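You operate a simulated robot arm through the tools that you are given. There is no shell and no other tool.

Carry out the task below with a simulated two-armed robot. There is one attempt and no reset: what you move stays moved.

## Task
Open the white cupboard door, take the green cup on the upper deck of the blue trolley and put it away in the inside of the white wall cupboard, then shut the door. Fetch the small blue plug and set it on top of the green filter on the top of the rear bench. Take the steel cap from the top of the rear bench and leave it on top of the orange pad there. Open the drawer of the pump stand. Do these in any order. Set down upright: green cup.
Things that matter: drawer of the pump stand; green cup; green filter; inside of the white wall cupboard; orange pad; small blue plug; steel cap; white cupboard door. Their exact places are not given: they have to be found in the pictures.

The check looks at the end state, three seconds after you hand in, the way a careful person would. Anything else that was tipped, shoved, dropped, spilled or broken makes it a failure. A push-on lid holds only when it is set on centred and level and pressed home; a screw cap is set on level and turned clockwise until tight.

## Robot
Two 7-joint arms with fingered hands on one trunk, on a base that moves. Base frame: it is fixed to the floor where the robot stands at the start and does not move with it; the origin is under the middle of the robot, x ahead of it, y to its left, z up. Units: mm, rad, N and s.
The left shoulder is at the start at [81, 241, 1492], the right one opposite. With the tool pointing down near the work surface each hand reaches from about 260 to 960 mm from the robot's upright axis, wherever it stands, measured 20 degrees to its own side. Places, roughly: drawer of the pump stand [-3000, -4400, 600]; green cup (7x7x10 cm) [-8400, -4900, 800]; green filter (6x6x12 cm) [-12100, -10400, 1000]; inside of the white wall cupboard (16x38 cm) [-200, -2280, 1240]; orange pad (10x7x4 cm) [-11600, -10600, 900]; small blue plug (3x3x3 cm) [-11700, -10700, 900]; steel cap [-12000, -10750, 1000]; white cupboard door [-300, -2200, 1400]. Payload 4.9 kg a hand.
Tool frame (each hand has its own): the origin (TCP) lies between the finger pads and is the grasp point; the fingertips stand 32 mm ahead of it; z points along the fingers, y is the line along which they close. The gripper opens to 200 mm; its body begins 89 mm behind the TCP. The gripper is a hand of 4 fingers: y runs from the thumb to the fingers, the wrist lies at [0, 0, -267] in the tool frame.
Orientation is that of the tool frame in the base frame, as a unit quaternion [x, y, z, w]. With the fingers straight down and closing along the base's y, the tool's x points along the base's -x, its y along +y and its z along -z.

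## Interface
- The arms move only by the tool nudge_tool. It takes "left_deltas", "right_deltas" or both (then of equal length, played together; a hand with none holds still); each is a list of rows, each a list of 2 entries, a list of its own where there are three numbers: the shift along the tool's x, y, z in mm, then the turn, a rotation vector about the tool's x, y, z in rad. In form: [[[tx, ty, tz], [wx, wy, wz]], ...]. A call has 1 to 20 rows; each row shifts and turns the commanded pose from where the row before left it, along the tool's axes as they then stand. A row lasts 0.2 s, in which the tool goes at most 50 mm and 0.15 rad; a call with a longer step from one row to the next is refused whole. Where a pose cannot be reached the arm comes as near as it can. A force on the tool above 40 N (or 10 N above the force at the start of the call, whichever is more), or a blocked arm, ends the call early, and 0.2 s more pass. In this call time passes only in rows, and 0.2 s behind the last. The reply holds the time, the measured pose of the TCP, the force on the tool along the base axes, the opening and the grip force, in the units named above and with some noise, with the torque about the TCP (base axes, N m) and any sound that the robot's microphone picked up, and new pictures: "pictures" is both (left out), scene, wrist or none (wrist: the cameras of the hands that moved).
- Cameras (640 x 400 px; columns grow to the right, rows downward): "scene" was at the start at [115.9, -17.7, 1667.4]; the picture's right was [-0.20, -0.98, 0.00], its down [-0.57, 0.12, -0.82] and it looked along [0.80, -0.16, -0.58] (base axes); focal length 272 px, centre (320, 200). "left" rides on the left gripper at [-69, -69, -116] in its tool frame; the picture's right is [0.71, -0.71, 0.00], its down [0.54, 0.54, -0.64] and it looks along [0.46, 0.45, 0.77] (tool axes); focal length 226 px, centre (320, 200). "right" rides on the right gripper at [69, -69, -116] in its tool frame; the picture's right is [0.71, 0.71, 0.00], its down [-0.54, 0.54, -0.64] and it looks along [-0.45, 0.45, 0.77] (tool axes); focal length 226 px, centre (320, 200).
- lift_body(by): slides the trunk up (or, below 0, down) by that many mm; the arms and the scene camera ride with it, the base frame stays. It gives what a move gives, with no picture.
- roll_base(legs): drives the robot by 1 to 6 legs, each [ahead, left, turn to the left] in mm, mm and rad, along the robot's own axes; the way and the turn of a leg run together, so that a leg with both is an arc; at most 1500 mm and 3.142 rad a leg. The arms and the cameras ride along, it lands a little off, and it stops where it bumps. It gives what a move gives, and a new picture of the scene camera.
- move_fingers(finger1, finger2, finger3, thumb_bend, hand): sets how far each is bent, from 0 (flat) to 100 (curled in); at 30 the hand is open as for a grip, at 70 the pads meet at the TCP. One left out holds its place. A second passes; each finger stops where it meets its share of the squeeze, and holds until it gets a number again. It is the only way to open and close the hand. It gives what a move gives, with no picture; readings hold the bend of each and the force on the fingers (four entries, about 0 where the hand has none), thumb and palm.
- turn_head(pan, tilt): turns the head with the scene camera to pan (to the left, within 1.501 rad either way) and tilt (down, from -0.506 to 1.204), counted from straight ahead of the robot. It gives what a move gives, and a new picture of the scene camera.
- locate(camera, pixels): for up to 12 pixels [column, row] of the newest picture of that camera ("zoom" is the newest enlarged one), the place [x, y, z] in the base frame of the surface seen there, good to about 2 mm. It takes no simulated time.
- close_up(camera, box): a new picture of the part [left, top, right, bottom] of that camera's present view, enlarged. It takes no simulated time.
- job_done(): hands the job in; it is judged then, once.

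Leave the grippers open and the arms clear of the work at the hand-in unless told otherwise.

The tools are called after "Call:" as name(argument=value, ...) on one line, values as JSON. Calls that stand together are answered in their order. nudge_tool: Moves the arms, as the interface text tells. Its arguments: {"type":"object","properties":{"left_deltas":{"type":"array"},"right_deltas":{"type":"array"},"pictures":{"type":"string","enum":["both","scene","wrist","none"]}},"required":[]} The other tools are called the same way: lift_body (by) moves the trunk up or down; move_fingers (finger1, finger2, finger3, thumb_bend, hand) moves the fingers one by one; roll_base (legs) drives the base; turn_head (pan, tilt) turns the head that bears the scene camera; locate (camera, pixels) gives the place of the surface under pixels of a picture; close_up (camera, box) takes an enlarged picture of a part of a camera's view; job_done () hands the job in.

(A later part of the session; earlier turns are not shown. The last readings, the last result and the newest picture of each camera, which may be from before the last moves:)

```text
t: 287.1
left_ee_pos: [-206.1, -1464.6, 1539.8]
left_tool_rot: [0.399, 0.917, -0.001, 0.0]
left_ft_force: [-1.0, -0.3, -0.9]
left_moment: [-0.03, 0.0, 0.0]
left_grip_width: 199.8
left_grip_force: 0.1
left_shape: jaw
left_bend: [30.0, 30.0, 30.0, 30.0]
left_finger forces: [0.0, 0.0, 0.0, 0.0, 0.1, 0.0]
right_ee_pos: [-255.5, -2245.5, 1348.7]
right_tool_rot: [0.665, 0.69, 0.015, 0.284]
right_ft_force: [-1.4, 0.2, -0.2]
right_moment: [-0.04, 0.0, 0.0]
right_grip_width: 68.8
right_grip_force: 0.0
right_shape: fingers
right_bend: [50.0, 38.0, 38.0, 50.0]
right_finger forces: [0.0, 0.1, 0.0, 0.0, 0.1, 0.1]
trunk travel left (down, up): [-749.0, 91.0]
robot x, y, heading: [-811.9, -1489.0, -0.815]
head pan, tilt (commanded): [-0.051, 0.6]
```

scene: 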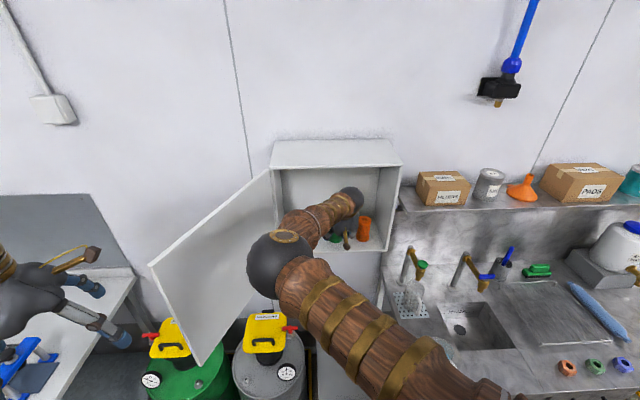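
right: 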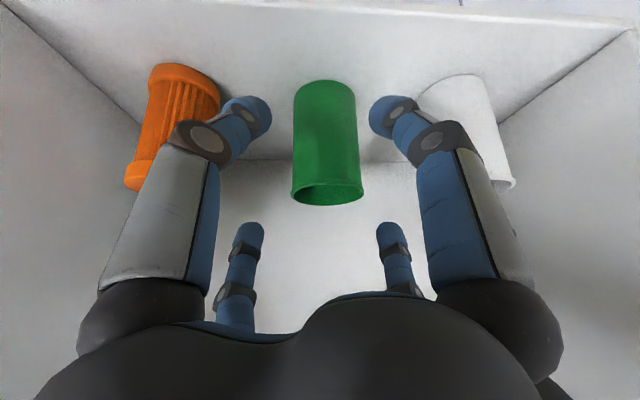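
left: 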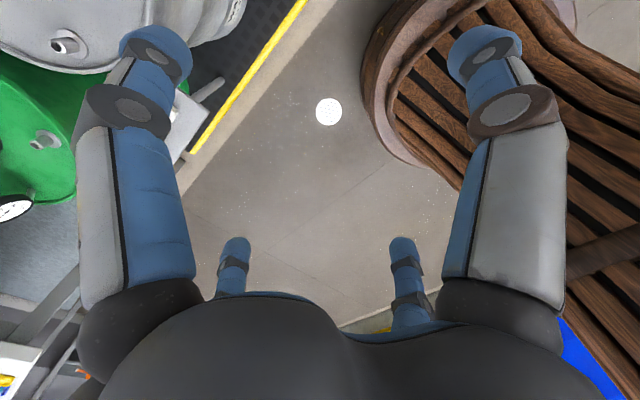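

The hand is free above/behind the cup. I roll back 300 mm out of the cupboard.

Call:
roll_base(legs=[[-100, 0, 0], [-200, 0, 0]])

Call:
close_up(camera="scene", box=[220, 80, 440, 280])

```text
t: 289.4
left_ee_pos: [-409.9, -1245.9, 1540.5]
left_tool_rot: [0.398, 0.917, 0.0, -0.001]
left_ft_force: [0.7, -0.1, -0.6]
left_moment: [-0.04, -0.02, -0.02]
left_grip_width: 199.7
left_grip_force: 0.1
left_shape: jaw
left_bend: [30.0, 30.0, 30.0, 30.0]
left_finger forces: [0.1, 0.0, 0.0, 0.1, 0.0, 0.0]
right_ee_pos: [-457.7, -2026.8, 1348.2]
right_tool_rot: [0.665, 0.691, 0.017, 0.284]
right_ft_force: [0.1, 0.5, 0.2]
right_moment: [-0.01, 0.06, -0.01]
right_grip_width: 69.2
right_grip_force: 0.0
right_shape: fingers
right_bend: [50.0, 38.0, 38.0, 50.0]
right_finger forces: [0.1, 0.1, 0.0, 0.0, 0.0, 0.1]
trunk travel left (down, up): [-749.0, 91.0]
robot x, y, heading: [-1018.7, -1270.8, -0.814]
head pan, tilt (commanded): [-0.051, 0.6]
```

scene: 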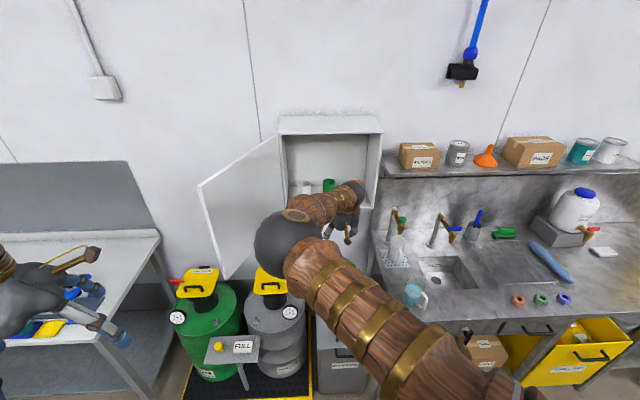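

```text
2.00 times, centred on (330, 180) of scene
```

zoom: 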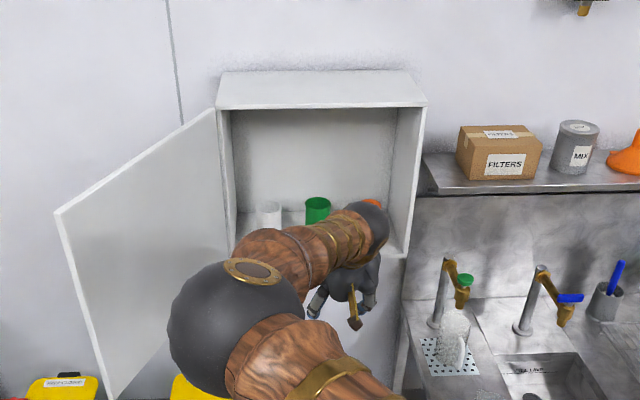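

The cup stands upright between tube and spool. Now the door: I'll push its outer side with the left hand. First I pull the right hand back 250 mm, unroll it and point it down.

Call:
nudge_tool(right_deltas=[[[26.6, -22.4, -22.8], [0, 0, 0]], [[26.6, -22.4, -22.8], [0, 0, 0]], [[26.6, -22.4, -22.8], [0, 0, 0]], [[26.6, -22.4, -22.8], [0, 0, 0]], [[26.6, -22.4, -22.8], [0, 0, 0]], [[0, 0, 0], [0, 0, 0.131]], [[0, 0, 0], [0, 0, 0.131]], [[0, 0, 0], [0, 0, 0.131]], [[0, 0, 0], [0, 0, 0.131]], [[0, 0, 0], [0, 0, 0.131]], [[0, 0, 0], [0, 0, 0.131]], [[0, 0, 0], [0.144, 0, 0]], [[0, 0, 0], [0.144, 0, 0]], [[0, 0, 0], [0.144, 0, 0]], [[0, 0, 0], [0.144, 0, 0]]], pictures="scene")

```text
t: 292.6
left_ee_pos: [-408.8, -1250.6, 1540.2]
left_tool_rot: [0.398, 0.917, 0.0, -0.002]
left_ft_force: [0.2, -0.4, -0.3]
left_moment: [0.03, 0.04, -0.01]
left_grip_width: 199.6
left_grip_force: 0.0
left_shape: jaw
left_bend: [30.0, 30.0, 30.0, 30.0]
left_finger forces: [0.0, 0.0, 0.0, 0.0, 0.0, 0.0]
right_ee_pos: [-601.5, -1879.1, 1347.9]
right_tool_rot: [0.916, 0.402, 0.009, -0.006]
right_ft_force: [-0.1, -1.5, -0.2]
right_moment: [0.01, 0.02, 0.01]
right_grip_width: 69.2
right_grip_force: 0.1
right_shape: fingers
right_bend: [50.0, 38.0, 38.0, 50.0]
right_finger forces: [0.1, 0.0, 0.0, 0.1, 0.0, 0.0]
trunk travel left (down, up): [-749.0, 91.0]
robot x, y, heading: [-1014.7, -1268.7, -0.817]
head pan, tilt (commanded): [-0.051, 0.6]
```

scene: 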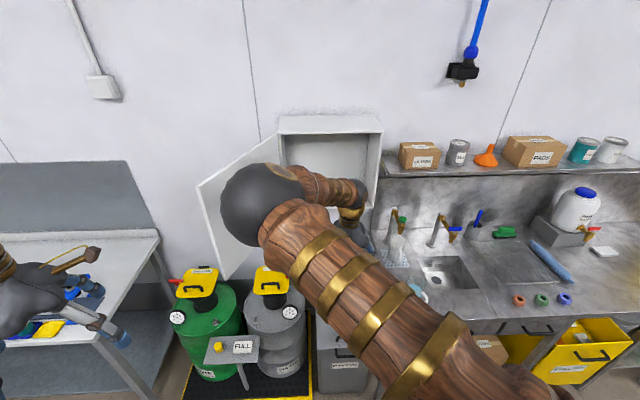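

Hand points down now. I pull it 200 mm back and 150 mm right.

Call:
nudge_tool(right_deltas=[[[-25, -33, 0], [0, 0, 0]], [[-25, -33, 0], [0, 0, 0]], [[-25, -33, 0], [0, 0, 0]], [[-25, -33, 0], [0, 0, 0]], [[-25, -33, 0], [0, 0, 0]], [[-25, -33, 0], [0, 0, 0]]], pictures="none")

Call:
move_fingers(hand="left", finger1=66, finger2=66, finger3=66, thumb_bend=66)

Call:
turn_head(pan=0.3, tilt=0.5)

```text
t: 294.0
left_ee_pos: [-409.7, -1249.5, 1541.3]
left_tool_rot: [0.397, 0.918, 0.0, -0.001]
left_ft_force: [-0.9, 0.4, 1.3]
left_moment: [-0.01, -0.02, -0.03]
left_grip_width: 199.9
left_grip_force: 0.1
left_shape: jaw
left_bend: [30.0, 30.0, 30.0, 30.0]
left_finger forces: [0.0, 0.0, 0.1, 0.1, 0.1, 0.0]
right_ee_pos: [-849.4, -1856.5, 1345.5]
right_tool_rot: [0.915, 0.403, 0.01, -0.004]
right_ft_force: [0.5, 0.8, -0.8]
right_moment: [-0.03, 0.0, 0.0]
right_grip_width: 68.8
right_grip_force: 0.0
right_shape: fingers
right_bend: [50.0, 38.0, 38.0, 50.0]
right_finger forces: [0.1, 0.0, 0.0, 0.0, 0.0, 0.0]
trunk travel left (down, up): [-749.0, 91.0]
robot x, y, heading: [-1014.6, -1268.1, -0.811]
head pan, tilt (commanded): [-0.051, 0.6]
```

```text
t: 295.0
left_ee_pos: [-409.2, -1250.0, 1540.7]
left_tool_rot: [0.398, 0.918, 0.0, -0.001]
left_ft_force: [1.0, -0.2, 0.0]
left_moment: [-0.04, -0.01, -0.02]
left_grip_width: 12.7
left_grip_force: 0.1
left_shape: fingers
left_bend: [66.0, 66.0, 66.0, 66.0]
left_finger forces: [0.0, 0.0, 0.1, 0.0, 0.0, 0.0]
right_ee_pos: [-847.8, -1858.7, 1346.5]
right_tool_rot: [0.915, 0.402, 0.01, -0.005]
right_ft_force: [0.6, 0.5, 0.4]
right_moment: [0.03, -0.01, 0.0]
right_grip_width: 69.1
right_grip_force: 0.0
right_shape: fingers
right_bend: [50.0, 38.0, 38.0, 50.0]
right_finger forces: [0.1, 0.0, 0.0, 0.0, 0.1, 0.1]
trunk travel left (down, up): [-749.0, 91.0]
robot x, y, heading: [-1013.9, -1268.8, -0.81]
head pan, tilt (commanded): [-0.051, 0.6]
```

```text
t: 295.9
left_ee_pos: [-407.9, -1249.8, 1539.3]
left_tool_rot: [0.397, 0.918, 0.0, -0.001]
left_ft_force: [-0.1, -0.5, 0.9]
left_moment: [0.0, -0.01, 0.0]
left_grip_width: 12.8
left_grip_force: 0.0
left_shape: fingers
left_bend: [66.0, 66.0, 66.0, 66.0]
left_finger forces: [0.1, 0.0, 0.2, 0.0, 0.0, 0.0]
right_ee_pos: [-848.6, -1858.0, 1345.3]
right_tool_rot: [0.915, 0.403, 0.009, -0.004]
right_ft_force: [-0.9, 0.2, 1.1]
right_moment: [0.0, 0.01, 0.02]
right_grip_width: 69.1
right_grip_force: 0.0
right_shape: fingers
right_bend: [50.0, 38.0, 38.0, 50.0]
right_finger forces: [0.1, 0.0, 0.1, 0.0, 0.0, 0.1]
trunk travel left (down, up): [-749.0, 91.0]
robot x, y, heading: [-1013.0, -1264.0, -0.816]
head pan, tilt (commanded): [0.3, 0.499]
```

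scene: 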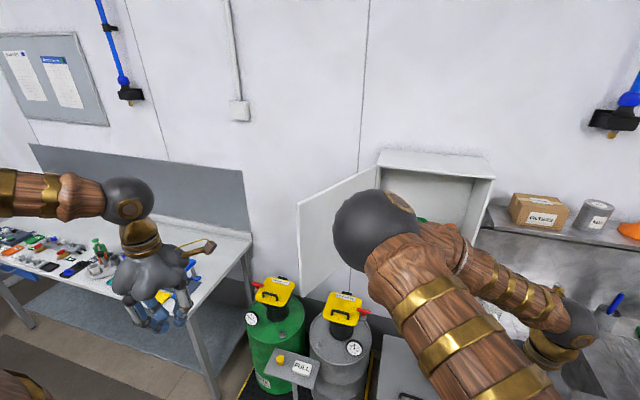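

I check the right elbow's place relative to the door's sweep.

Call:
locate(camera="scene", pixels=[[350, 225], [365, 200], [370, 260], [300, 205], [310, 280], [375, 175], [440, 260], [565, 320]])

```text
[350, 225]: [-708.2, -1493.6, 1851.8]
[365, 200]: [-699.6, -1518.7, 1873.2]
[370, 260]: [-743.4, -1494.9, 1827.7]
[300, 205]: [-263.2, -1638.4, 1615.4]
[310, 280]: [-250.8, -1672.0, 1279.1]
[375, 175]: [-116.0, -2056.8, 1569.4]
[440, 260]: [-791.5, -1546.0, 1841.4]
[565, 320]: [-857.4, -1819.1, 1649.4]
```

Elbow is above the door's top (bottom ≈1710). I move the closed left hand 322 mm ahead and 60 mm down, staying left of the door tip (u≈1313).

Call:
nudge_tool(left_deltas=[[[-46, 0, 8.5], [0, 0, 0]], [[-46, 0, 8.5], [0, 0, 0]], [[-46, 0, 8.5], [0, 0, 0]], [[-46, 0, 8.5], [0, 0, 0]], [[-46, 0, 8.5], [0, 0, 0]], [[-46, 0, 8.5], [0, 0, 0]], [[-46, 0, 8.5], [0, 0, 0]]], pictures="scene")

```text
t: 297.5
left_ee_pos: [-188.5, -1487.2, 1479.5]
left_tool_rot: [0.397, 0.918, 0.001, -0.002]
left_ft_force: [0.4, -0.3, -0.5]
left_moment: [-0.01, 0.02, 0.01]
left_grip_width: 12.6
left_grip_force: 0.1
left_shape: fingers
left_bend: [66.0, 66.0, 66.0, 66.0]
left_finger forces: [0.1, 0.1, 0.0, 0.0, 0.0, 0.0]
right_ee_pos: [-847.5, -1859.9, 1343.4]
right_tool_rot: [0.915, 0.403, 0.01, -0.005]
right_ft_force: [-0.1, -0.5, -0.8]
right_moment: [0.02, 0.0, 0.03]
right_grip_width: 68.8
right_grip_force: 0.0
right_shape: fingers
right_bend: [50.0, 38.0, 38.0, 50.0]
right_finger forces: [0.0, 0.1, 0.0, 0.0, 0.0, 0.1]
trunk travel left (down, up): [-749.0, 91.0]
robot x, y, heading: [-1017.0, -1270.3, -0.816]
head pan, tilt (commanded): [0.3, 0.499]
```

scene: 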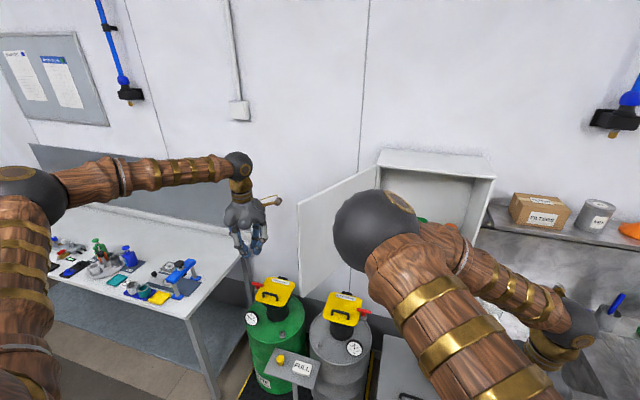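

Left hand at u=1157, v=954, outside the door. I roll 130 mm ahead, then right/back along the door's arc to swing it shut halfway.

Call:
roll_base(legs=[[130, 0, 0], [0, -133, 0], [-62, -168, 0], [26, -197, 0]])

```text
t: 301.9
left_ee_pos: [-483.2, -1889.2, 1478.8]
left_tool_rot: [0.398, 0.917, -0.001, -0.001]
left_ft_force: [0.0, 0.2, -0.2]
left_moment: [-0.03, 0.08, 0.0]
left_grip_width: 12.5
left_grip_force: 0.0
left_shape: fingers
left_bend: [66.0, 66.0, 66.0, 66.0]
left_finger forces: [0.0, 0.1, 0.1, 0.1, 0.0, 0.0]
right_ee_pos: [-1144.4, -2262.4, 1345.4]
right_tool_rot: [0.915, 0.403, 0.008, -0.005]
right_ft_force: [0.3, 0.8, 0.6]
right_moment: [-0.03, 0.05, -0.01]
right_grip_width: 69.1
right_grip_force: 0.2
right_shape: fingers
right_bend: [50.0, 38.0, 38.0, 50.0]
right_finger forces: [0.1, 0.1, 0.1, 0.1, 0.0, 0.1]
trunk travel left (down, up): [-749.0, 91.0]
robot x, y, heading: [-1313.8, -1675.4, -0.816]
head pan, tilt (commanded): [0.3, 0.499]
```

scene: 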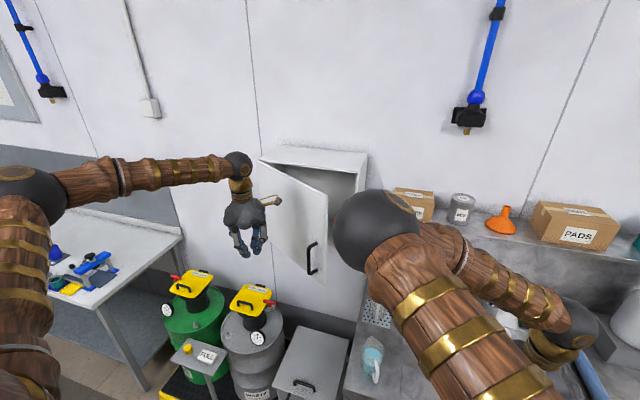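

The door is swinging shut, ~55° now. I continue along the arc.

Call:
roll_base(legs=[[121, -157, 0], [120, -60, 0]])

Call:
close_up(camera="scene", box=[180, 100, 420, 300])

```text
t: 304.4
left_ee_pos: [-484.8, -2200.0, 1484.4]
left_tool_rot: [0.394, 0.919, -0.003, 0.002]
left_ft_force: [0.5, 1.3, 1.1]
left_moment: [-0.12, -0.01, 0.02]
left_grip_width: 12.5
left_grip_force: 0.1
left_shape: fingers
left_bend: [66.0, 66.0, 66.0, 66.0]
left_finger forces: [0.0, 0.0, 0.0, 0.0, 0.1, 0.0]
right_ee_pos: [-1140.3, -2577.7, 1349.9]
right_tool_rot: [0.914, 0.406, 0.01, -0.001]
right_ft_force: [-0.1, 1.7, 0.6]
right_moment: [-0.09, 0.01, 0.01]
right_grip_width: 68.9
right_grip_force: 0.0
right_shape: fingers
right_bend: [50.0, 38.0, 38.0, 50.0]
right_finger forces: [0.0, 0.0, 0.0, 0.1, 0.0, 0.0]
trunk travel left (down, up): [-749.0, 91.0]
robot x, y, heading: [-1305.3, -1996.6, -0.815]
head pan, tilt (commanded): [0.3, 0.499]
```

scene: 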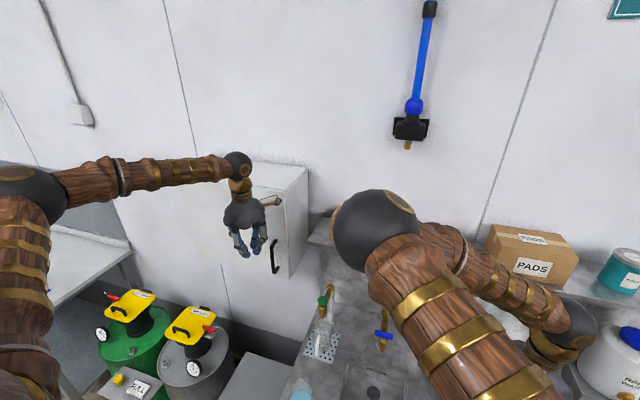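

```text
2.00 times, centred on (300, 200) of scene
```

zoom: 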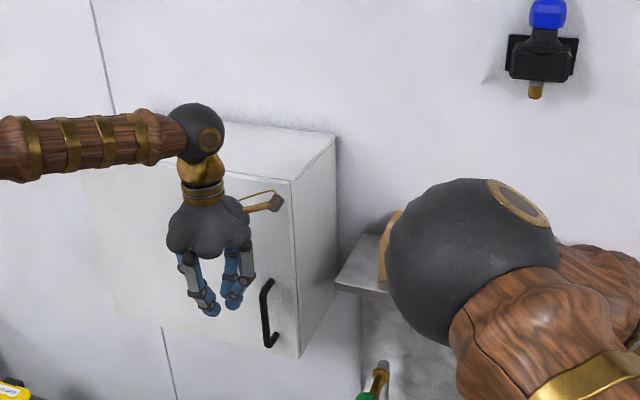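

The door looks nearly closed. I measure its free edge.

Call:
locate(camera="zoom", pixels=[[285, 200], [290, 240], [294, 330], [280, 260], [300, 260], [200, 320], [265, 300], [140, 300], [292, 185], [330, 180]])

Call:
close_up(camera="scene", box=[250, 150, 330, 290])

```text
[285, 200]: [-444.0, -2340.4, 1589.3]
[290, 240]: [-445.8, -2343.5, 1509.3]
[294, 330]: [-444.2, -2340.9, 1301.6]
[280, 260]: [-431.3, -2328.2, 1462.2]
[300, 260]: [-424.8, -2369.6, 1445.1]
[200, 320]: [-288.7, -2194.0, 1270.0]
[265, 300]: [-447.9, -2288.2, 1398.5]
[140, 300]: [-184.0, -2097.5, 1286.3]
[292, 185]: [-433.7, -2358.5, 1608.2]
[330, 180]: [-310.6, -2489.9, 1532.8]
```

```text
2.86 times, centred on (290, 220) of scene
```

zoom: 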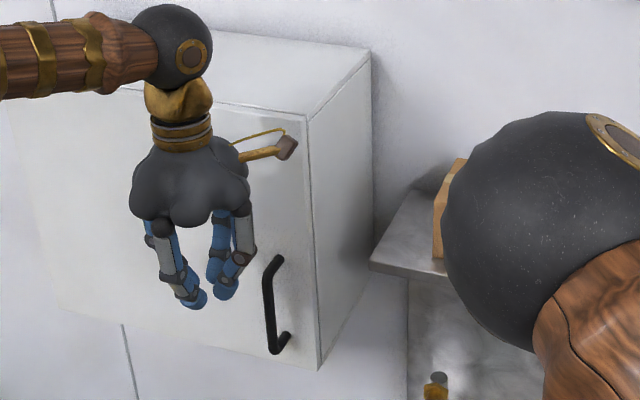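

The whole door front is back at v≈1400–1401 as when closed. I press it gently with the left hand to be sure: forward in small steps until contact.

Call:
nudge_tool(left_deltas=[[[-25, 0, 0], [0, 0, 0]], [[-20, 0, 0], [0, 0, 0]], [[-8, 0, 0], [0, 0, 0]], [[-6, 0, 0], [0, 0, 0]], [[-6, 0, 0], [0, 0, 0]], [[-6, 0, 0], [0, 0, 0]], [[-6, 0, 0], [0, 0, 0]], [[-6, 0, 0], [0, 0, 0]]], pictures="none")

```text
t: 305.6
left_ee_pos: [-449.0, -2251.1, 1482.4]
left_tool_rot: [0.399, 0.917, 0.0, -0.004]
left_ft_force: [-28.3, 9.0, 9.8]
left_moment: [-1.44, -3.55, -1.81]
left_grip_width: 12.6
left_grip_force: 5.3
left_shape: fingers
left_bend: [66.0, 66.0, 66.0, 66.0]
left_finger forces: [11.5, 0.0, 0.1, 0.0, 0.0, 0.0]
right_ee_pos: [-1142.8, -2584.0, 1348.3]
right_tool_rot: [0.914, 0.406, 0.011, -0.003]
right_ft_force: [-0.6, 0.0, -0.5]
right_moment: [0.02, 0.04, -0.02]
right_grip_width: 69.0
right_grip_force: 0.0
right_shape: fingers
right_bend: [50.0, 38.0, 38.0, 50.0]
right_finger forces: [0.1, 0.0, 0.0, 0.0, 0.0, 0.0]
trunk travel left (down, up): [-749.0, 91.0]
robot x, y, heading: [-1310.1, -1995.1, -0.81]
head pan, tilt (commanded): [0.3, 0.499]
stopped in row 5 (left hand): the force on the tool passed its limit at 45 N (the readings are from after the stop); the commanded pose is now the measured one
```

Pressed shut (45 N). I back off straight 60 mm with the left hand, then roll the base back.

Call:
nudge_tool(left_deltas=[[[20, 0, 0], [0, 0, 0]], [[40, 0, 0], [0, 0, 0]]], pictures="none")

Call:
roll_base(legs=[[-450, 0, 0]])

Call:
turn_head(pan=0.55, tilt=0.3)

```text
t: 306.2
left_ee_pos: [-481.8, -2208.0, 1479.6]
left_tool_rot: [0.396, 0.918, 0.001, -0.004]
left_ft_force: [-1.1, 0.6, -0.1]
left_moment: [-0.03, -0.01, -0.01]
left_grip_width: 12.6
left_grip_force: 0.1
left_shape: fingers
left_bend: [66.0, 66.0, 66.0, 66.0]
left_finger forces: [0.0, 0.0, 0.0, 0.0, 0.0, 0.0]
right_ee_pos: [-1139.0, -2582.8, 1347.2]
right_tool_rot: [0.914, 0.406, 0.01, -0.003]
right_ft_force: [-0.7, -0.1, 0.6]
right_moment: [-0.1, -0.03, -0.03]
right_grip_width: 69.0
right_grip_force: 0.0
right_shape: fingers
right_bend: [50.0, 38.0, 38.0, 50.0]
right_finger forces: [0.0, 0.0, 0.1, 0.1, 0.0, 0.0]
trunk travel left (down, up): [-749.0, 91.0]
robot x, y, heading: [-1310.3, -1999.1, -0.81]
head pan, tilt (commanded): [0.3, 0.499]
```

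```text
t: 308.9
left_ee_pos: [-787.3, -1888.9, 1476.2]
left_tool_rot: [0.396, 0.918, 0.001, -0.006]
left_ft_force: [0.8, -0.1, 0.0]
left_moment: [0.06, 0.04, 0.0]
left_grip_width: 12.6
left_grip_force: 0.0
left_shape: fingers
left_bend: [66.0, 66.0, 66.0, 66.0]
left_finger forces: [0.1, 0.1, 0.0, 0.0, 0.0, 0.0]
right_ee_pos: [-1443.6, -2267.2, 1344.2]
right_tool_rot: [0.913, 0.407, 0.009, -0.006]
right_ft_force: [0.2, 0.1, 0.3]
right_moment: [0.04, 0.05, -0.02]
right_grip_width: 68.9
right_grip_force: 0.0
right_shape: fingers
right_bend: [50.0, 38.0, 38.0, 50.0]
right_finger forces: [0.0, 0.1, 0.0, 0.0, 0.0, 0.0]
trunk travel left (down, up): [-749.0, 91.0]
robot x, y, heading: [-1621.9, -1674.5, -0.806]
head pan, tilt (commanded): [0.3, 0.499]
```

scene: 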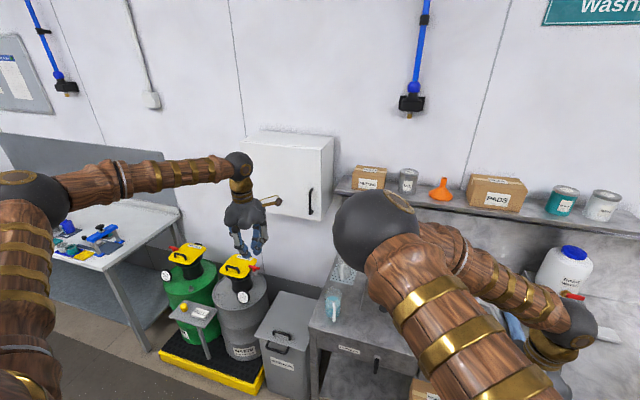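

```text
t: 309.6
left_ee_pos: [-788.8, -1888.6, 1478.8]
left_tool_rot: [0.397, 0.918, 0.002, -0.006]
left_ft_force: [0.6, -0.2, 0.0]
left_moment: [-0.01, 0.06, 0.0]
left_grip_width: 12.4
left_grip_force: 0.1
left_shape: fingers
left_bend: [66.0, 66.0, 66.0, 66.0]
left_finger forces: [0.1, 0.1, 0.0, 0.1, 0.0, 0.0]
right_ee_pos: [-1444.5, -2264.8, 1344.5]
right_tool_rot: [0.914, 0.406, 0.01, -0.006]
right_ft_force: [0.0, 0.3, 0.1]
right_moment: [0.02, -0.01, -0.02]
right_grip_width: 68.8
right_grip_force: 0.1
right_shape: fingers
right_bend: [50.0, 38.0, 38.0, 50.0]
right_finger forces: [0.0, 0.0, 0.1, 0.1, 0.0, 0.0]
trunk travel left (down, up): [-749.0, 91.0]
robot x, y, heading: [-1620.0, -1668.5, -0.809]
head pan, tilt (commanded): [0.55, 0.3]
```

scene: 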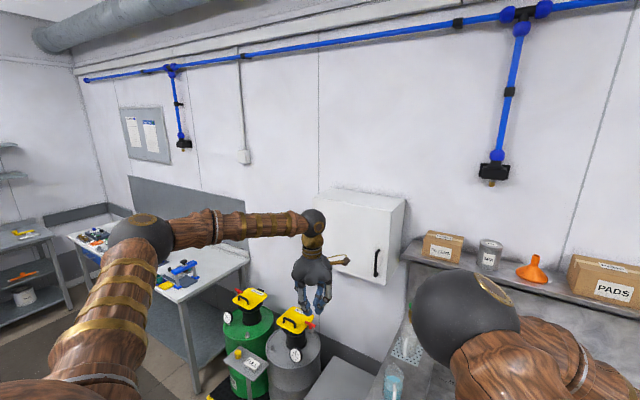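

The door is shut. I tuck the left hand back 320 mm and lower the trunk to the starting height before the long drive to the rear bench.

Call:
nudge_tool(left_deltas=[[[46, 0, -4], [0, 0, 0]], [[46, 0, -4], [0, 0, 0]], [[46, 0, -4], [0, 0, 0]], [[46, 0, -4], [0, 0, 0]], [[46, 0, -4], [0, 0, 0]], [[46, 0, -4], [0, 0, 0]], [[46, 0, -4], [0, 0, 0]]], pictures="none")

Call:
lift_body(by=-249)

Call:
roll_base(legs=[[-250, 0, 0], [0, 0, -1.577]])

Call:
turn_head(pan=0.0, tilt=0.3)

```text
t: 311.2
left_ee_pos: [-1014.7, -1651.7, 1511.7]
left_tool_rot: [0.397, 0.918, 0.0, -0.003]
left_ft_force: [-1.1, 0.6, -0.3]
left_moment: [0.02, -0.04, 0.0]
left_grip_width: 12.3
left_grip_force: 0.0
left_shape: fingers
left_bend: [66.0, 66.0, 66.0, 66.0]
left_finger forces: [0.1, 0.0, 0.1, 0.0, 0.1, 0.0]
right_ee_pos: [-1448.2, -2262.3, 1346.1]
right_tool_rot: [0.914, 0.406, 0.011, -0.004]
right_ft_force: [-1.0, 0.8, 0.1]
right_moment: [-0.02, -0.03, 0.02]
right_grip_width: 68.9
right_grip_force: 0.1
right_shape: fingers
right_bend: [50.0, 38.0, 38.0, 50.0]
right_finger forces: [0.0, 0.1, 0.0, 0.1, 0.1, 0.1]
trunk travel left (down, up): [-749.0, 91.0]
robot x, y, heading: [-1617.2, -1675.7, -0.813]
head pan, tilt (commanded): [0.55, 0.3]
```

```text
t: 313.8
left_ee_pos: [-1012.4, -1653.0, 1261.4]
left_tool_rot: [0.397, 0.918, 0.001, -0.004]
left_ft_force: [0.4, 0.1, -0.2]
left_moment: [0.02, 0.01, -0.01]
left_grip_width: 12.4
left_grip_force: 0.0
left_shape: fingers
left_bend: [66.0, 66.0, 66.0, 66.0]
left_finger forces: [0.0, 0.0, 0.0, 0.1, 0.1, 0.1]
right_ee_pos: [-1446.5, -2265.0, 1095.8]
right_tool_rot: [0.914, 0.407, 0.01, -0.004]
right_ft_force: [0.1, 1.0, -0.1]
right_moment: [0.02, -0.03, -0.03]
right_grip_width: 69.1
right_grip_force: 0.2
right_shape: fingers
right_bend: [50.0, 38.0, 38.0, 50.0]
right_finger forces: [0.1, 0.0, 0.1, 0.0, 0.0, 0.0]
trunk travel left (down, up): [-500.0, 340.0]
robot x, y, heading: [-1621.0, -1676.3, -0.808]
head pan, tilt (commanded): [0.55, 0.3]
```

```text
t: 319.5
left_ee_pos: [-1772.8, -2102.1, 1261.7]
left_tool_rot: [0.931, 0.365, 0.004, -0.002]
left_ft_force: [0.0, 0.5, 0.5]
left_moment: [0.01, 0.01, 0.0]
left_grip_width: 12.3
left_grip_force: 0.0
left_shape: fingers
left_bend: [66.0, 66.0, 66.0, 66.0]
left_finger forces: [0.1, 0.0, 0.0, 0.1, 0.0, 0.0]
right_ee_pos: [-2378.3, -1661.8, 1095.0]
right_tool_rot: [0.932, -0.362, 0.011, 0.004]
right_ft_force: [0.1, -0.9, -0.1]
right_moment: [-0.01, -0.02, -0.02]
right_grip_width: 69.0
right_grip_force: 0.1
right_shape: fingers
right_bend: [50.0, 38.0, 38.0, 50.0]
right_finger forces: [0.1, 0.0, 0.0, 0.1, 0.0, 0.0]
trunk travel left (down, up): [-500.0, 340.0]
robot x, y, heading: [-1787.1, -1496.0, -2.391]
head pan, tilt (commanded): [0.55, 0.3]
```

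scene: 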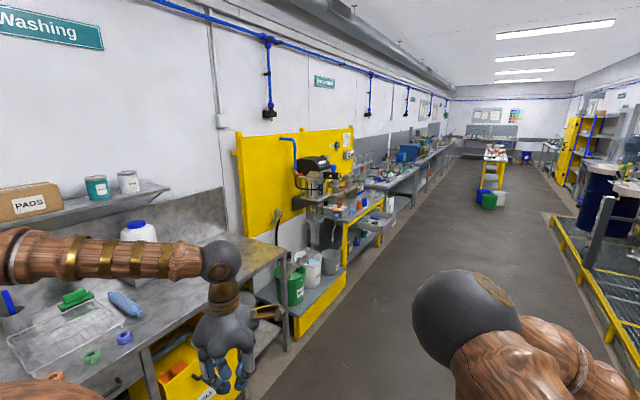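

```text
t: 320.5
left_ee_pos: [-1772.9, -2102.3, 1262.1]
left_tool_rot: [0.931, 0.365, 0.003, -0.003]
left_ft_force: [0.1, -1.2, -0.5]
left_moment: [0.01, -0.01, 0.0]
left_grip_width: 12.3
left_grip_force: 0.0
left_shape: fingers
left_bend: [66.0, 66.0, 66.0, 66.0]
left_finger forces: [0.0, 0.0, 0.0, 0.0, 0.1, 0.0]
right_ee_pos: [-2379.5, -1662.6, 1096.3]
right_tool_rot: [0.932, -0.362, 0.01, 0.004]
right_ft_force: [1.1, -0.3, 0.2]
right_moment: [-0.03, -0.01, 0.03]
right_grip_width: 68.9
right_grip_force: 0.0
right_shape: fingers
right_bend: [50.0, 38.0, 38.0, 50.0]
right_finger forces: [0.0, 0.1, 0.0, 0.0, 0.1, 0.0]
trunk travel left (down, up): [-500.0, 340.0]
robot x, y, heading: [-1792.3, -1495.0, -2.388]
head pan, tilt (commanded): [0.0, 0.3]
```

scene: 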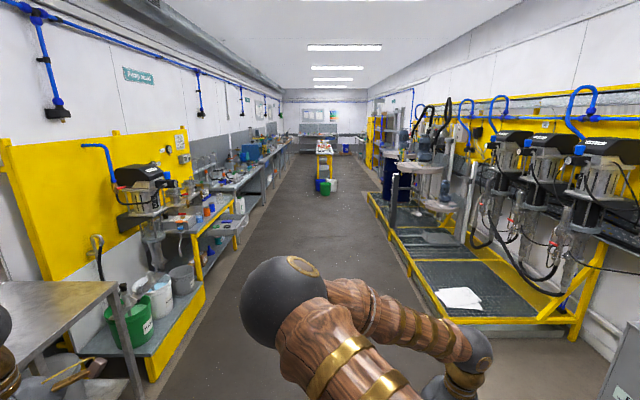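

The aisle is clear. Stage 1: drive 5.4 m ahead along v≈-140.

Call:
roll_base(legs=[[1350, 0, 0], [1350, 0, 0], [1350, 0, 0], [1350, 0, 0]])

```text
t: 346.4
left_ee_pos: [-5715.6, -5812.2, 1262.4]
left_tool_rot: [0.931, 0.366, 0.004, -0.003]
left_ft_force: [-0.8, 0.7, 0.5]
left_moment: [-0.04, 0.0, -0.03]
left_grip_width: 12.4
left_grip_force: 0.1
left_shape: fingers
left_bend: [66.0, 66.0, 66.0, 66.0]
left_finger forces: [0.0, 0.1, 0.0, 0.0, 0.1, 0.1]
right_ee_pos: [-6323.9, -5375.6, 1096.6]
right_tool_rot: [0.932, -0.362, 0.01, 0.004]
right_ft_force: [-0.5, 0.8, 0.3]
right_moment: [-0.02, 0.04, 0.04]
right_grip_width: 69.0
right_grip_force: 0.0
right_shape: fingers
right_bend: [50.0, 38.0, 38.0, 50.0]
right_finger forces: [0.0, 0.0, 0.1, 0.0, 0.0, 0.0]
trunk travel left (down, up): [-500.0, 340.0]
robot x, y, heading: [-5737.7, -5208.7, -2.386]
head pan, tilt (commanded): [0.0, 0.3]
```

scene: 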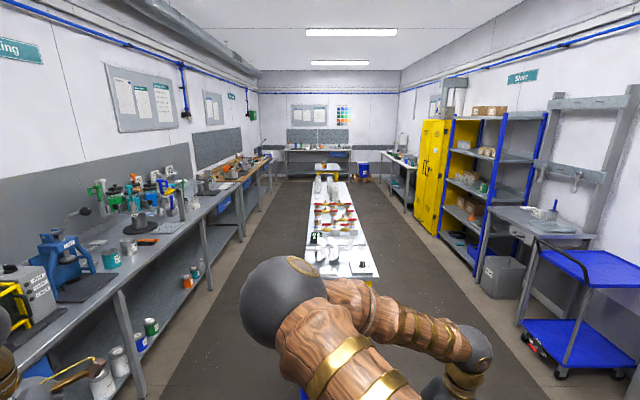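

I measure the centre table's corners and the far benches.

Call:
locate(camera="scene", pixels=[[375, 270], [353, 187], [320, 187], [340, 172], [305, 152], [345, 160], [405, 165], [415, 180], [430, 230], [362, 172], [255, 200], [480, 270]])

Call:
close_up(camera="scene", box=[250, 90, 440, 240])

```text
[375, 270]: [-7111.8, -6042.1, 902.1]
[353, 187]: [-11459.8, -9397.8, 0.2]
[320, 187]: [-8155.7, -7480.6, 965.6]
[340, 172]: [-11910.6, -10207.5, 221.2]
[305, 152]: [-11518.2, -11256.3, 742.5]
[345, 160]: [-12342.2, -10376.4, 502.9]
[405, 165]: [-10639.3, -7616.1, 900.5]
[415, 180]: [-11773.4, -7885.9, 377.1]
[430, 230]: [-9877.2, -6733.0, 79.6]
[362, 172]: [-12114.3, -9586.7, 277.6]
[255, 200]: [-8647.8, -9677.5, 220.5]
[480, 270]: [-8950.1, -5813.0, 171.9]
```

```text
2.67 times, centred on (345, 165) of scene
```

zoom: 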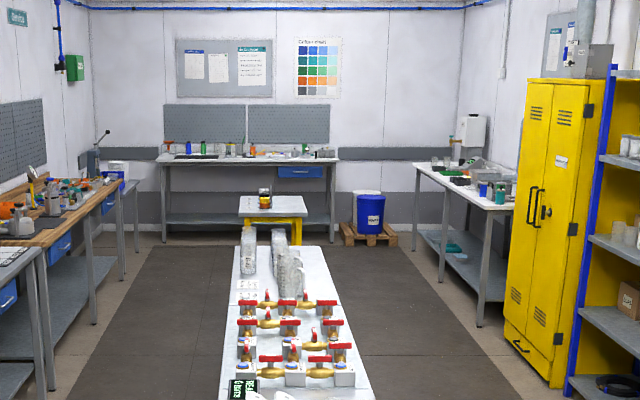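

Route: right of the centre table (edge v≈-476), clear of trolley and rack. I drive the dog-leg and on to u≈11950.

Call:
roll_base(legs=[[500, -560, 0], [400, -330, 0], [850, -50, 0], [1450, 0, 0], [1000, 0, 0]])

```text
t: 368.8
left_ee_pos: [-9397.2, -8037.3, 1262.2]
left_tool_rot: [0.927, 0.375, 0.004, -0.002]
left_ft_force: [0.4, 0.9, -0.4]
left_moment: [-0.03, 0.02, 0.01]
left_grip_width: 12.5
left_grip_force: 0.0
left_shape: fingers
left_bend: [66.0, 66.0, 66.0, 66.0]
left_finger forces: [0.1, 0.0, 0.1, 0.0, 0.0, 0.0]
right_ee_pos: [-10013.3, -7609.8, 1097.3]
right_tool_rot: [0.936, -0.353, 0.011, 0.004]
right_ft_force: [0.3, -0.1, -0.1]
right_moment: [-0.01, 0.01, 0.01]
right_grip_width: 69.1
right_grip_force: 0.2
right_shape: fingers
right_bend: [50.0, 38.0, 38.0, 50.0]
right_finger forces: [0.0, 0.1, 0.1, 0.0, 0.1, 0.0]
trunk travel left (down, up): [-500.0, 340.0]
robot x, y, heading: [-9425.5, -7433.9, -2.368]
head pan, tilt (commanded): [0.0, 0.3]
```

scene: 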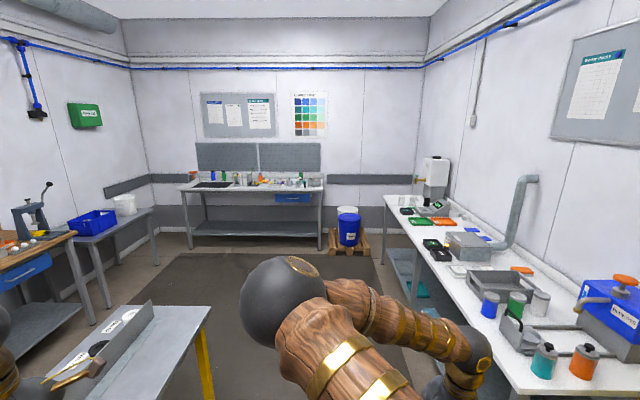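

The rear bench is at (250,190). I measure bench, pallet bin, side table and small table.

Call:
locate(camera="scene", pixels=[[190, 190], [320, 190], [330, 245], [365, 255], [390, 260], [400, 240], [210, 310], [195, 380], [200, 240], [300, 240], [290, 185], [425, 300]])

Call:
close_up(camera="scene", box=[170, 130, 350, 250])

```text
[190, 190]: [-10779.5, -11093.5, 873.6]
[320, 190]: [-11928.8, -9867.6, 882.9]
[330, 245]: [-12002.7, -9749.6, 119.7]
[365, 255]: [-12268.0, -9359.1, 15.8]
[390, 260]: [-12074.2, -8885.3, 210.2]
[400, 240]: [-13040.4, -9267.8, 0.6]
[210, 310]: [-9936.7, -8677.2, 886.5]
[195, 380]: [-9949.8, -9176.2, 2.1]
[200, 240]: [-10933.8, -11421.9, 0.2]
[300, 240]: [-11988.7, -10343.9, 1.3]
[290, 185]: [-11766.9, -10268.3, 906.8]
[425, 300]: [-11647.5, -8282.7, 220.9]
```

```text
3.33 times, centred on (260, 190) of scene
```

zoom: 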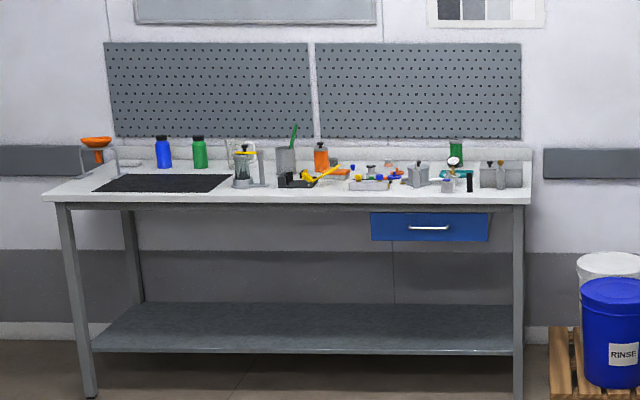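

Bench front edge: u≈15450, v from 690 to -993, top z≈900. I drive up to about u=14800, v=-480.

Call:
roll_base(legs=[[1300, 20, -0.018], [750, 30, 0], [800, 500, 0]])

Call:
turn_head(pan=0.1, tilt=0.6)

```text
t: 383.6
left_ee_pos: [-11102.4, -10404.4, 1262.9]
left_tool_rot: [0.931, 0.365, 0.004, -0.003]
left_ft_force: [0.0, 0.6, 0.8]
left_moment: [-0.03, -0.01, 0.0]
left_grip_width: 12.3
left_grip_force: 0.1
left_shape: fingers
left_bend: [66.0, 66.0, 66.0, 66.0]
left_finger forces: [0.0, 0.0, 0.0, 0.0, 0.1, 0.0]
right_ee_pos: [-11710.0, -9965.6, 1096.9]
right_tool_rot: [0.932, -0.363, 0.01, 0.005]
right_ft_force: [0.2, 0.5, -0.4]
right_moment: [-0.04, 0.03, -0.02]
right_grip_width: 69.1
right_grip_force: 0.2
right_shape: fingers
right_bend: [50.0, 38.0, 38.0, 50.0]
right_finger forces: [0.1, 0.0, 0.0, 0.0, 0.0, 0.2]
trunk travel left (down, up): [-500.0, 340.0]
robot x, y, heading: [-11122.3, -9799.5, -2.389]
head pan, tilt (commanded): [0.0, 0.3]
```

scene: 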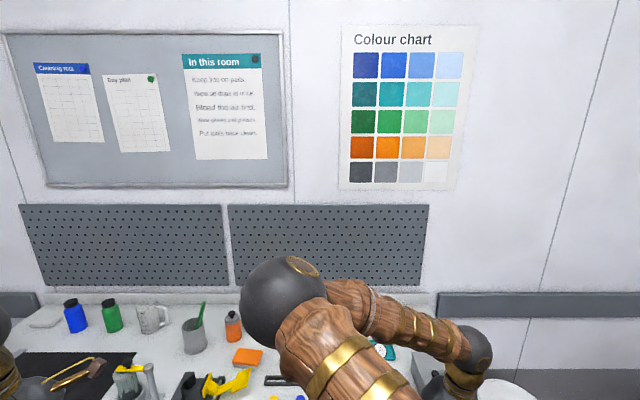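

```text
t: 384.4
left_ee_pos: [-11103.2, -10406.4, 1261.9]
left_tool_rot: [0.931, 0.364, 0.004, -0.002]
left_ft_force: [-0.7, 0.3, -0.1]
left_moment: [0.01, -0.02, -0.01]
left_grip_width: 12.6
left_grip_force: 0.0
left_shape: fingers
left_bend: [66.0, 66.0, 66.0, 66.0]
left_finger forces: [0.0, 0.0, 0.0, 0.1, 0.0, 0.0]
right_ee_pos: [-11710.5, -9966.4, 1096.5]
right_tool_rot: [0.932, -0.362, 0.012, 0.003]
right_ft_force: [-0.2, -0.4, 0.0]
right_moment: [0.02, -0.01, -0.03]
right_grip_width: 69.2
right_grip_force: 0.0
right_shape: fingers
right_bend: [50.0, 38.0, 38.0, 50.0]
right_finger forces: [0.1, 0.0, 0.1, 0.0, 0.0, 0.1]
trunk travel left (down, up): [-500.0, 340.0]
robot x, y, heading: [-11121.6, -9797.2, -2.388]
head pan, tilt (commanded): [0.099, 0.6]
```

scene: 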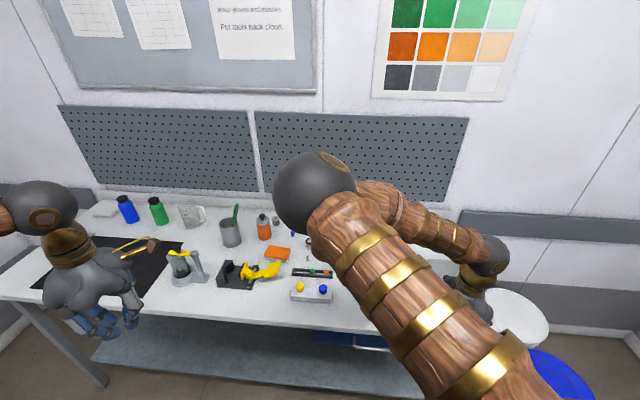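

My right arm hides the right half of the bench. I lower the right hand 350 mm (in front of the bench edge) to drop that elbow out of view.

Call:
nudge_tool(right_deltas=[[[-10, -25, 0], [0, 0, 0]], [[-10, -25, 0], [0, 0, 0]], [[-10, -20, 0], [0, 0, 0]], [[0, -10, 45], [0, 0, 0]], [[0, -10, 45], [0, 0, 0]], [[0, -5, 45], [0, 0, 0]], [[0, 0, 45], [0, 0, 0]], [[0, 0, 45], [0, 0, 0]], [[0, 0, 45], [0, 0, 0]], [[0, 0, 45], [0, 0, 0]], [[0, 0, 45], [0, 0, 0]]], pictures="scene")

```text
t: 386.8
left_ee_pos: [-11104.2, -10405.2, 1262.8]
left_tool_rot: [0.931, 0.365, 0.004, -0.003]
left_ft_force: [0.9, -0.5, -0.7]
left_moment: [-0.01, 0.03, 0.0]
left_grip_width: 12.3
left_grip_force: 0.1
left_shape: fingers
left_bend: [66.0, 66.0, 66.0, 66.0]
left_finger forces: [0.0, 0.0, 0.1, 0.0, 0.1, 0.1]
right_ee_pos: [-11661.2, -9881.4, 735.6]
right_tool_rot: [0.932, -0.363, 0.01, 0.005]
right_ft_force: [0.3, 0.1, -0.8]
right_moment: [0.01, 0.02, -0.03]
right_grip_width: 69.1
right_grip_force: 0.1
right_shape: fingers
right_bend: [50.0, 38.0, 38.0, 50.0]
right_finger forces: [0.1, 0.0, 0.0, 0.0, 0.0, 0.0]
trunk travel left (down, up): [-500.0, 340.0]
robot x, y, heading: [-11121.4, -9801.8, -2.388]
head pan, tilt (commanded): [0.099, 0.6]
```

scene: 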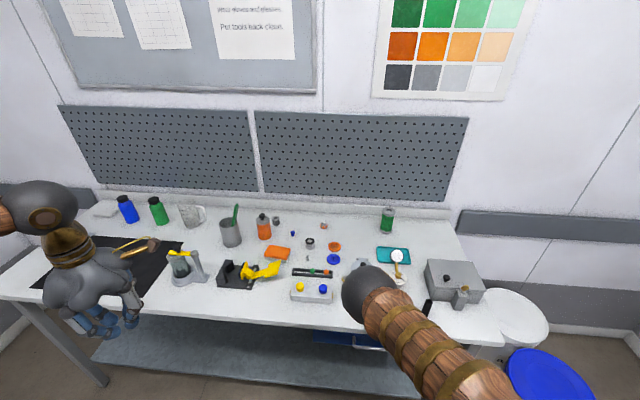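

Now the bench is visible. I enlarge its items.

Call:
close_up(camera="scene", box=[240, 190, 440, 310])

Call:
close_up(camera="scene", box=[255, 210, 355, 270])

```text
3.20 times, centred on (340, 250) of scene
```

zoom: 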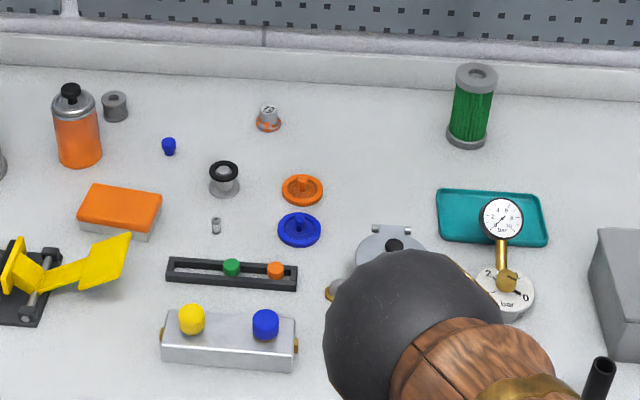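

```text
6.40 times, centred on (305, 240) of scene
```

zoom: 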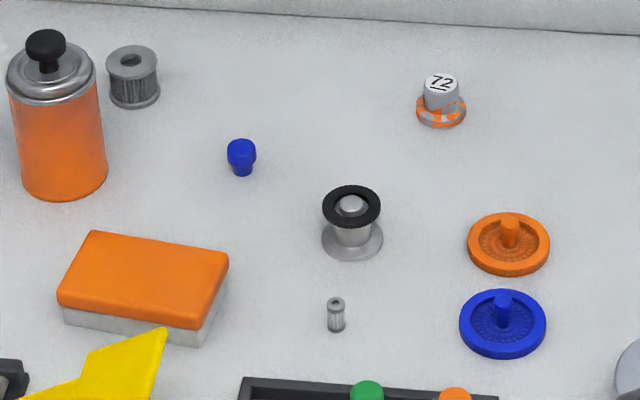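

I locate the candidates: plug (168,147), pad (120,212), "72" piece (268,117), spool (223,178), grey cylinder (115,105), filter (472,105).

Call:
locate(camera="zoom", pixels=[[241, 150], [243, 168], [440, 83], [440, 105], [440, 120], [350, 195], [350, 235], [132, 60], [135, 100], [336, 305], [150, 265], [505, 300]])

Call:
close_up(camera="scene", box=[360, 195, 420, 255])

```text
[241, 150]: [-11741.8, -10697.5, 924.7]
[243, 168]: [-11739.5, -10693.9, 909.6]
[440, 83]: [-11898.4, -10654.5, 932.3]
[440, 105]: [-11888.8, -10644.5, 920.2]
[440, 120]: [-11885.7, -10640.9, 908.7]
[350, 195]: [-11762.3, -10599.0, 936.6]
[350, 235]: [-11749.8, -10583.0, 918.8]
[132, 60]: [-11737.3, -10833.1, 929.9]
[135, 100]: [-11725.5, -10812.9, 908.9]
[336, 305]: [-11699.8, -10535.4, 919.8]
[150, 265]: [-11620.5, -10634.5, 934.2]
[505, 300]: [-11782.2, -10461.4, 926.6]
```

```text
6.67 times, centred on (390, 225) of scene
```

zoom: 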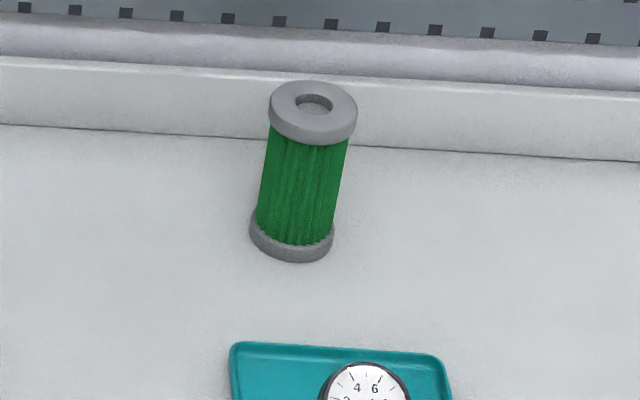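

The stated rough place of the steel cap (-12000,-10750,1000) would appear near pixel (327,194), the back ledge. I enlarge that region.

Call:
close_up(camera="scene", box=[240, 170, 340, 230])

Call:
close_up(camera="scene", box=[320, 170, 460, 270])

Call:
locate(camera="scene", pixels=[[388, 212], [388, 228], [327, 194], [327, 203], [327, 212], [276, 218], [398, 255], [264, 215], [310, 243], [333, 258], [334, 246], [447, 278]])

```text
6.40 times, centred on (290, 200) of scene
```

zoom: 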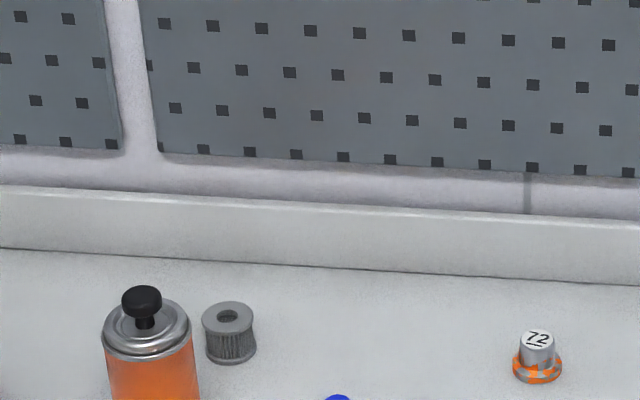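

```text
4.00 times, centred on (390, 220) of scene
```

zoom: 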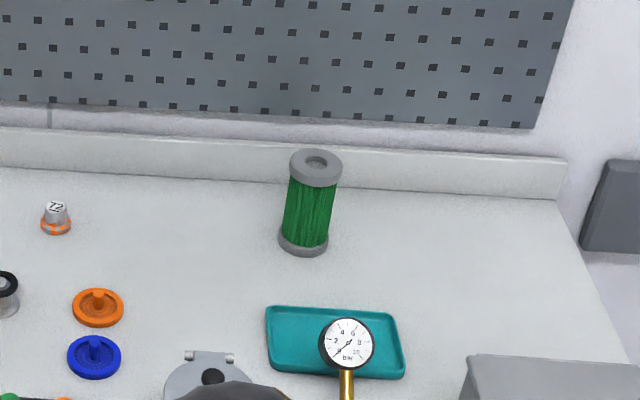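

```text
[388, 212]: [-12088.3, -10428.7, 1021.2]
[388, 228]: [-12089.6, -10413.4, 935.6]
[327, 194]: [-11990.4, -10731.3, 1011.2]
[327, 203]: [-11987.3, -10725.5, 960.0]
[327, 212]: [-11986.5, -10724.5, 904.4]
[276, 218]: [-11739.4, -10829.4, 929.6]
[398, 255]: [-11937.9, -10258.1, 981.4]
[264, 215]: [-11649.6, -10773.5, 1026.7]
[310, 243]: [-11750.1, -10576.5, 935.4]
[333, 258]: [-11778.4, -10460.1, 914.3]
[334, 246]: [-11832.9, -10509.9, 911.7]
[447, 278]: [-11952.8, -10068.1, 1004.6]
```

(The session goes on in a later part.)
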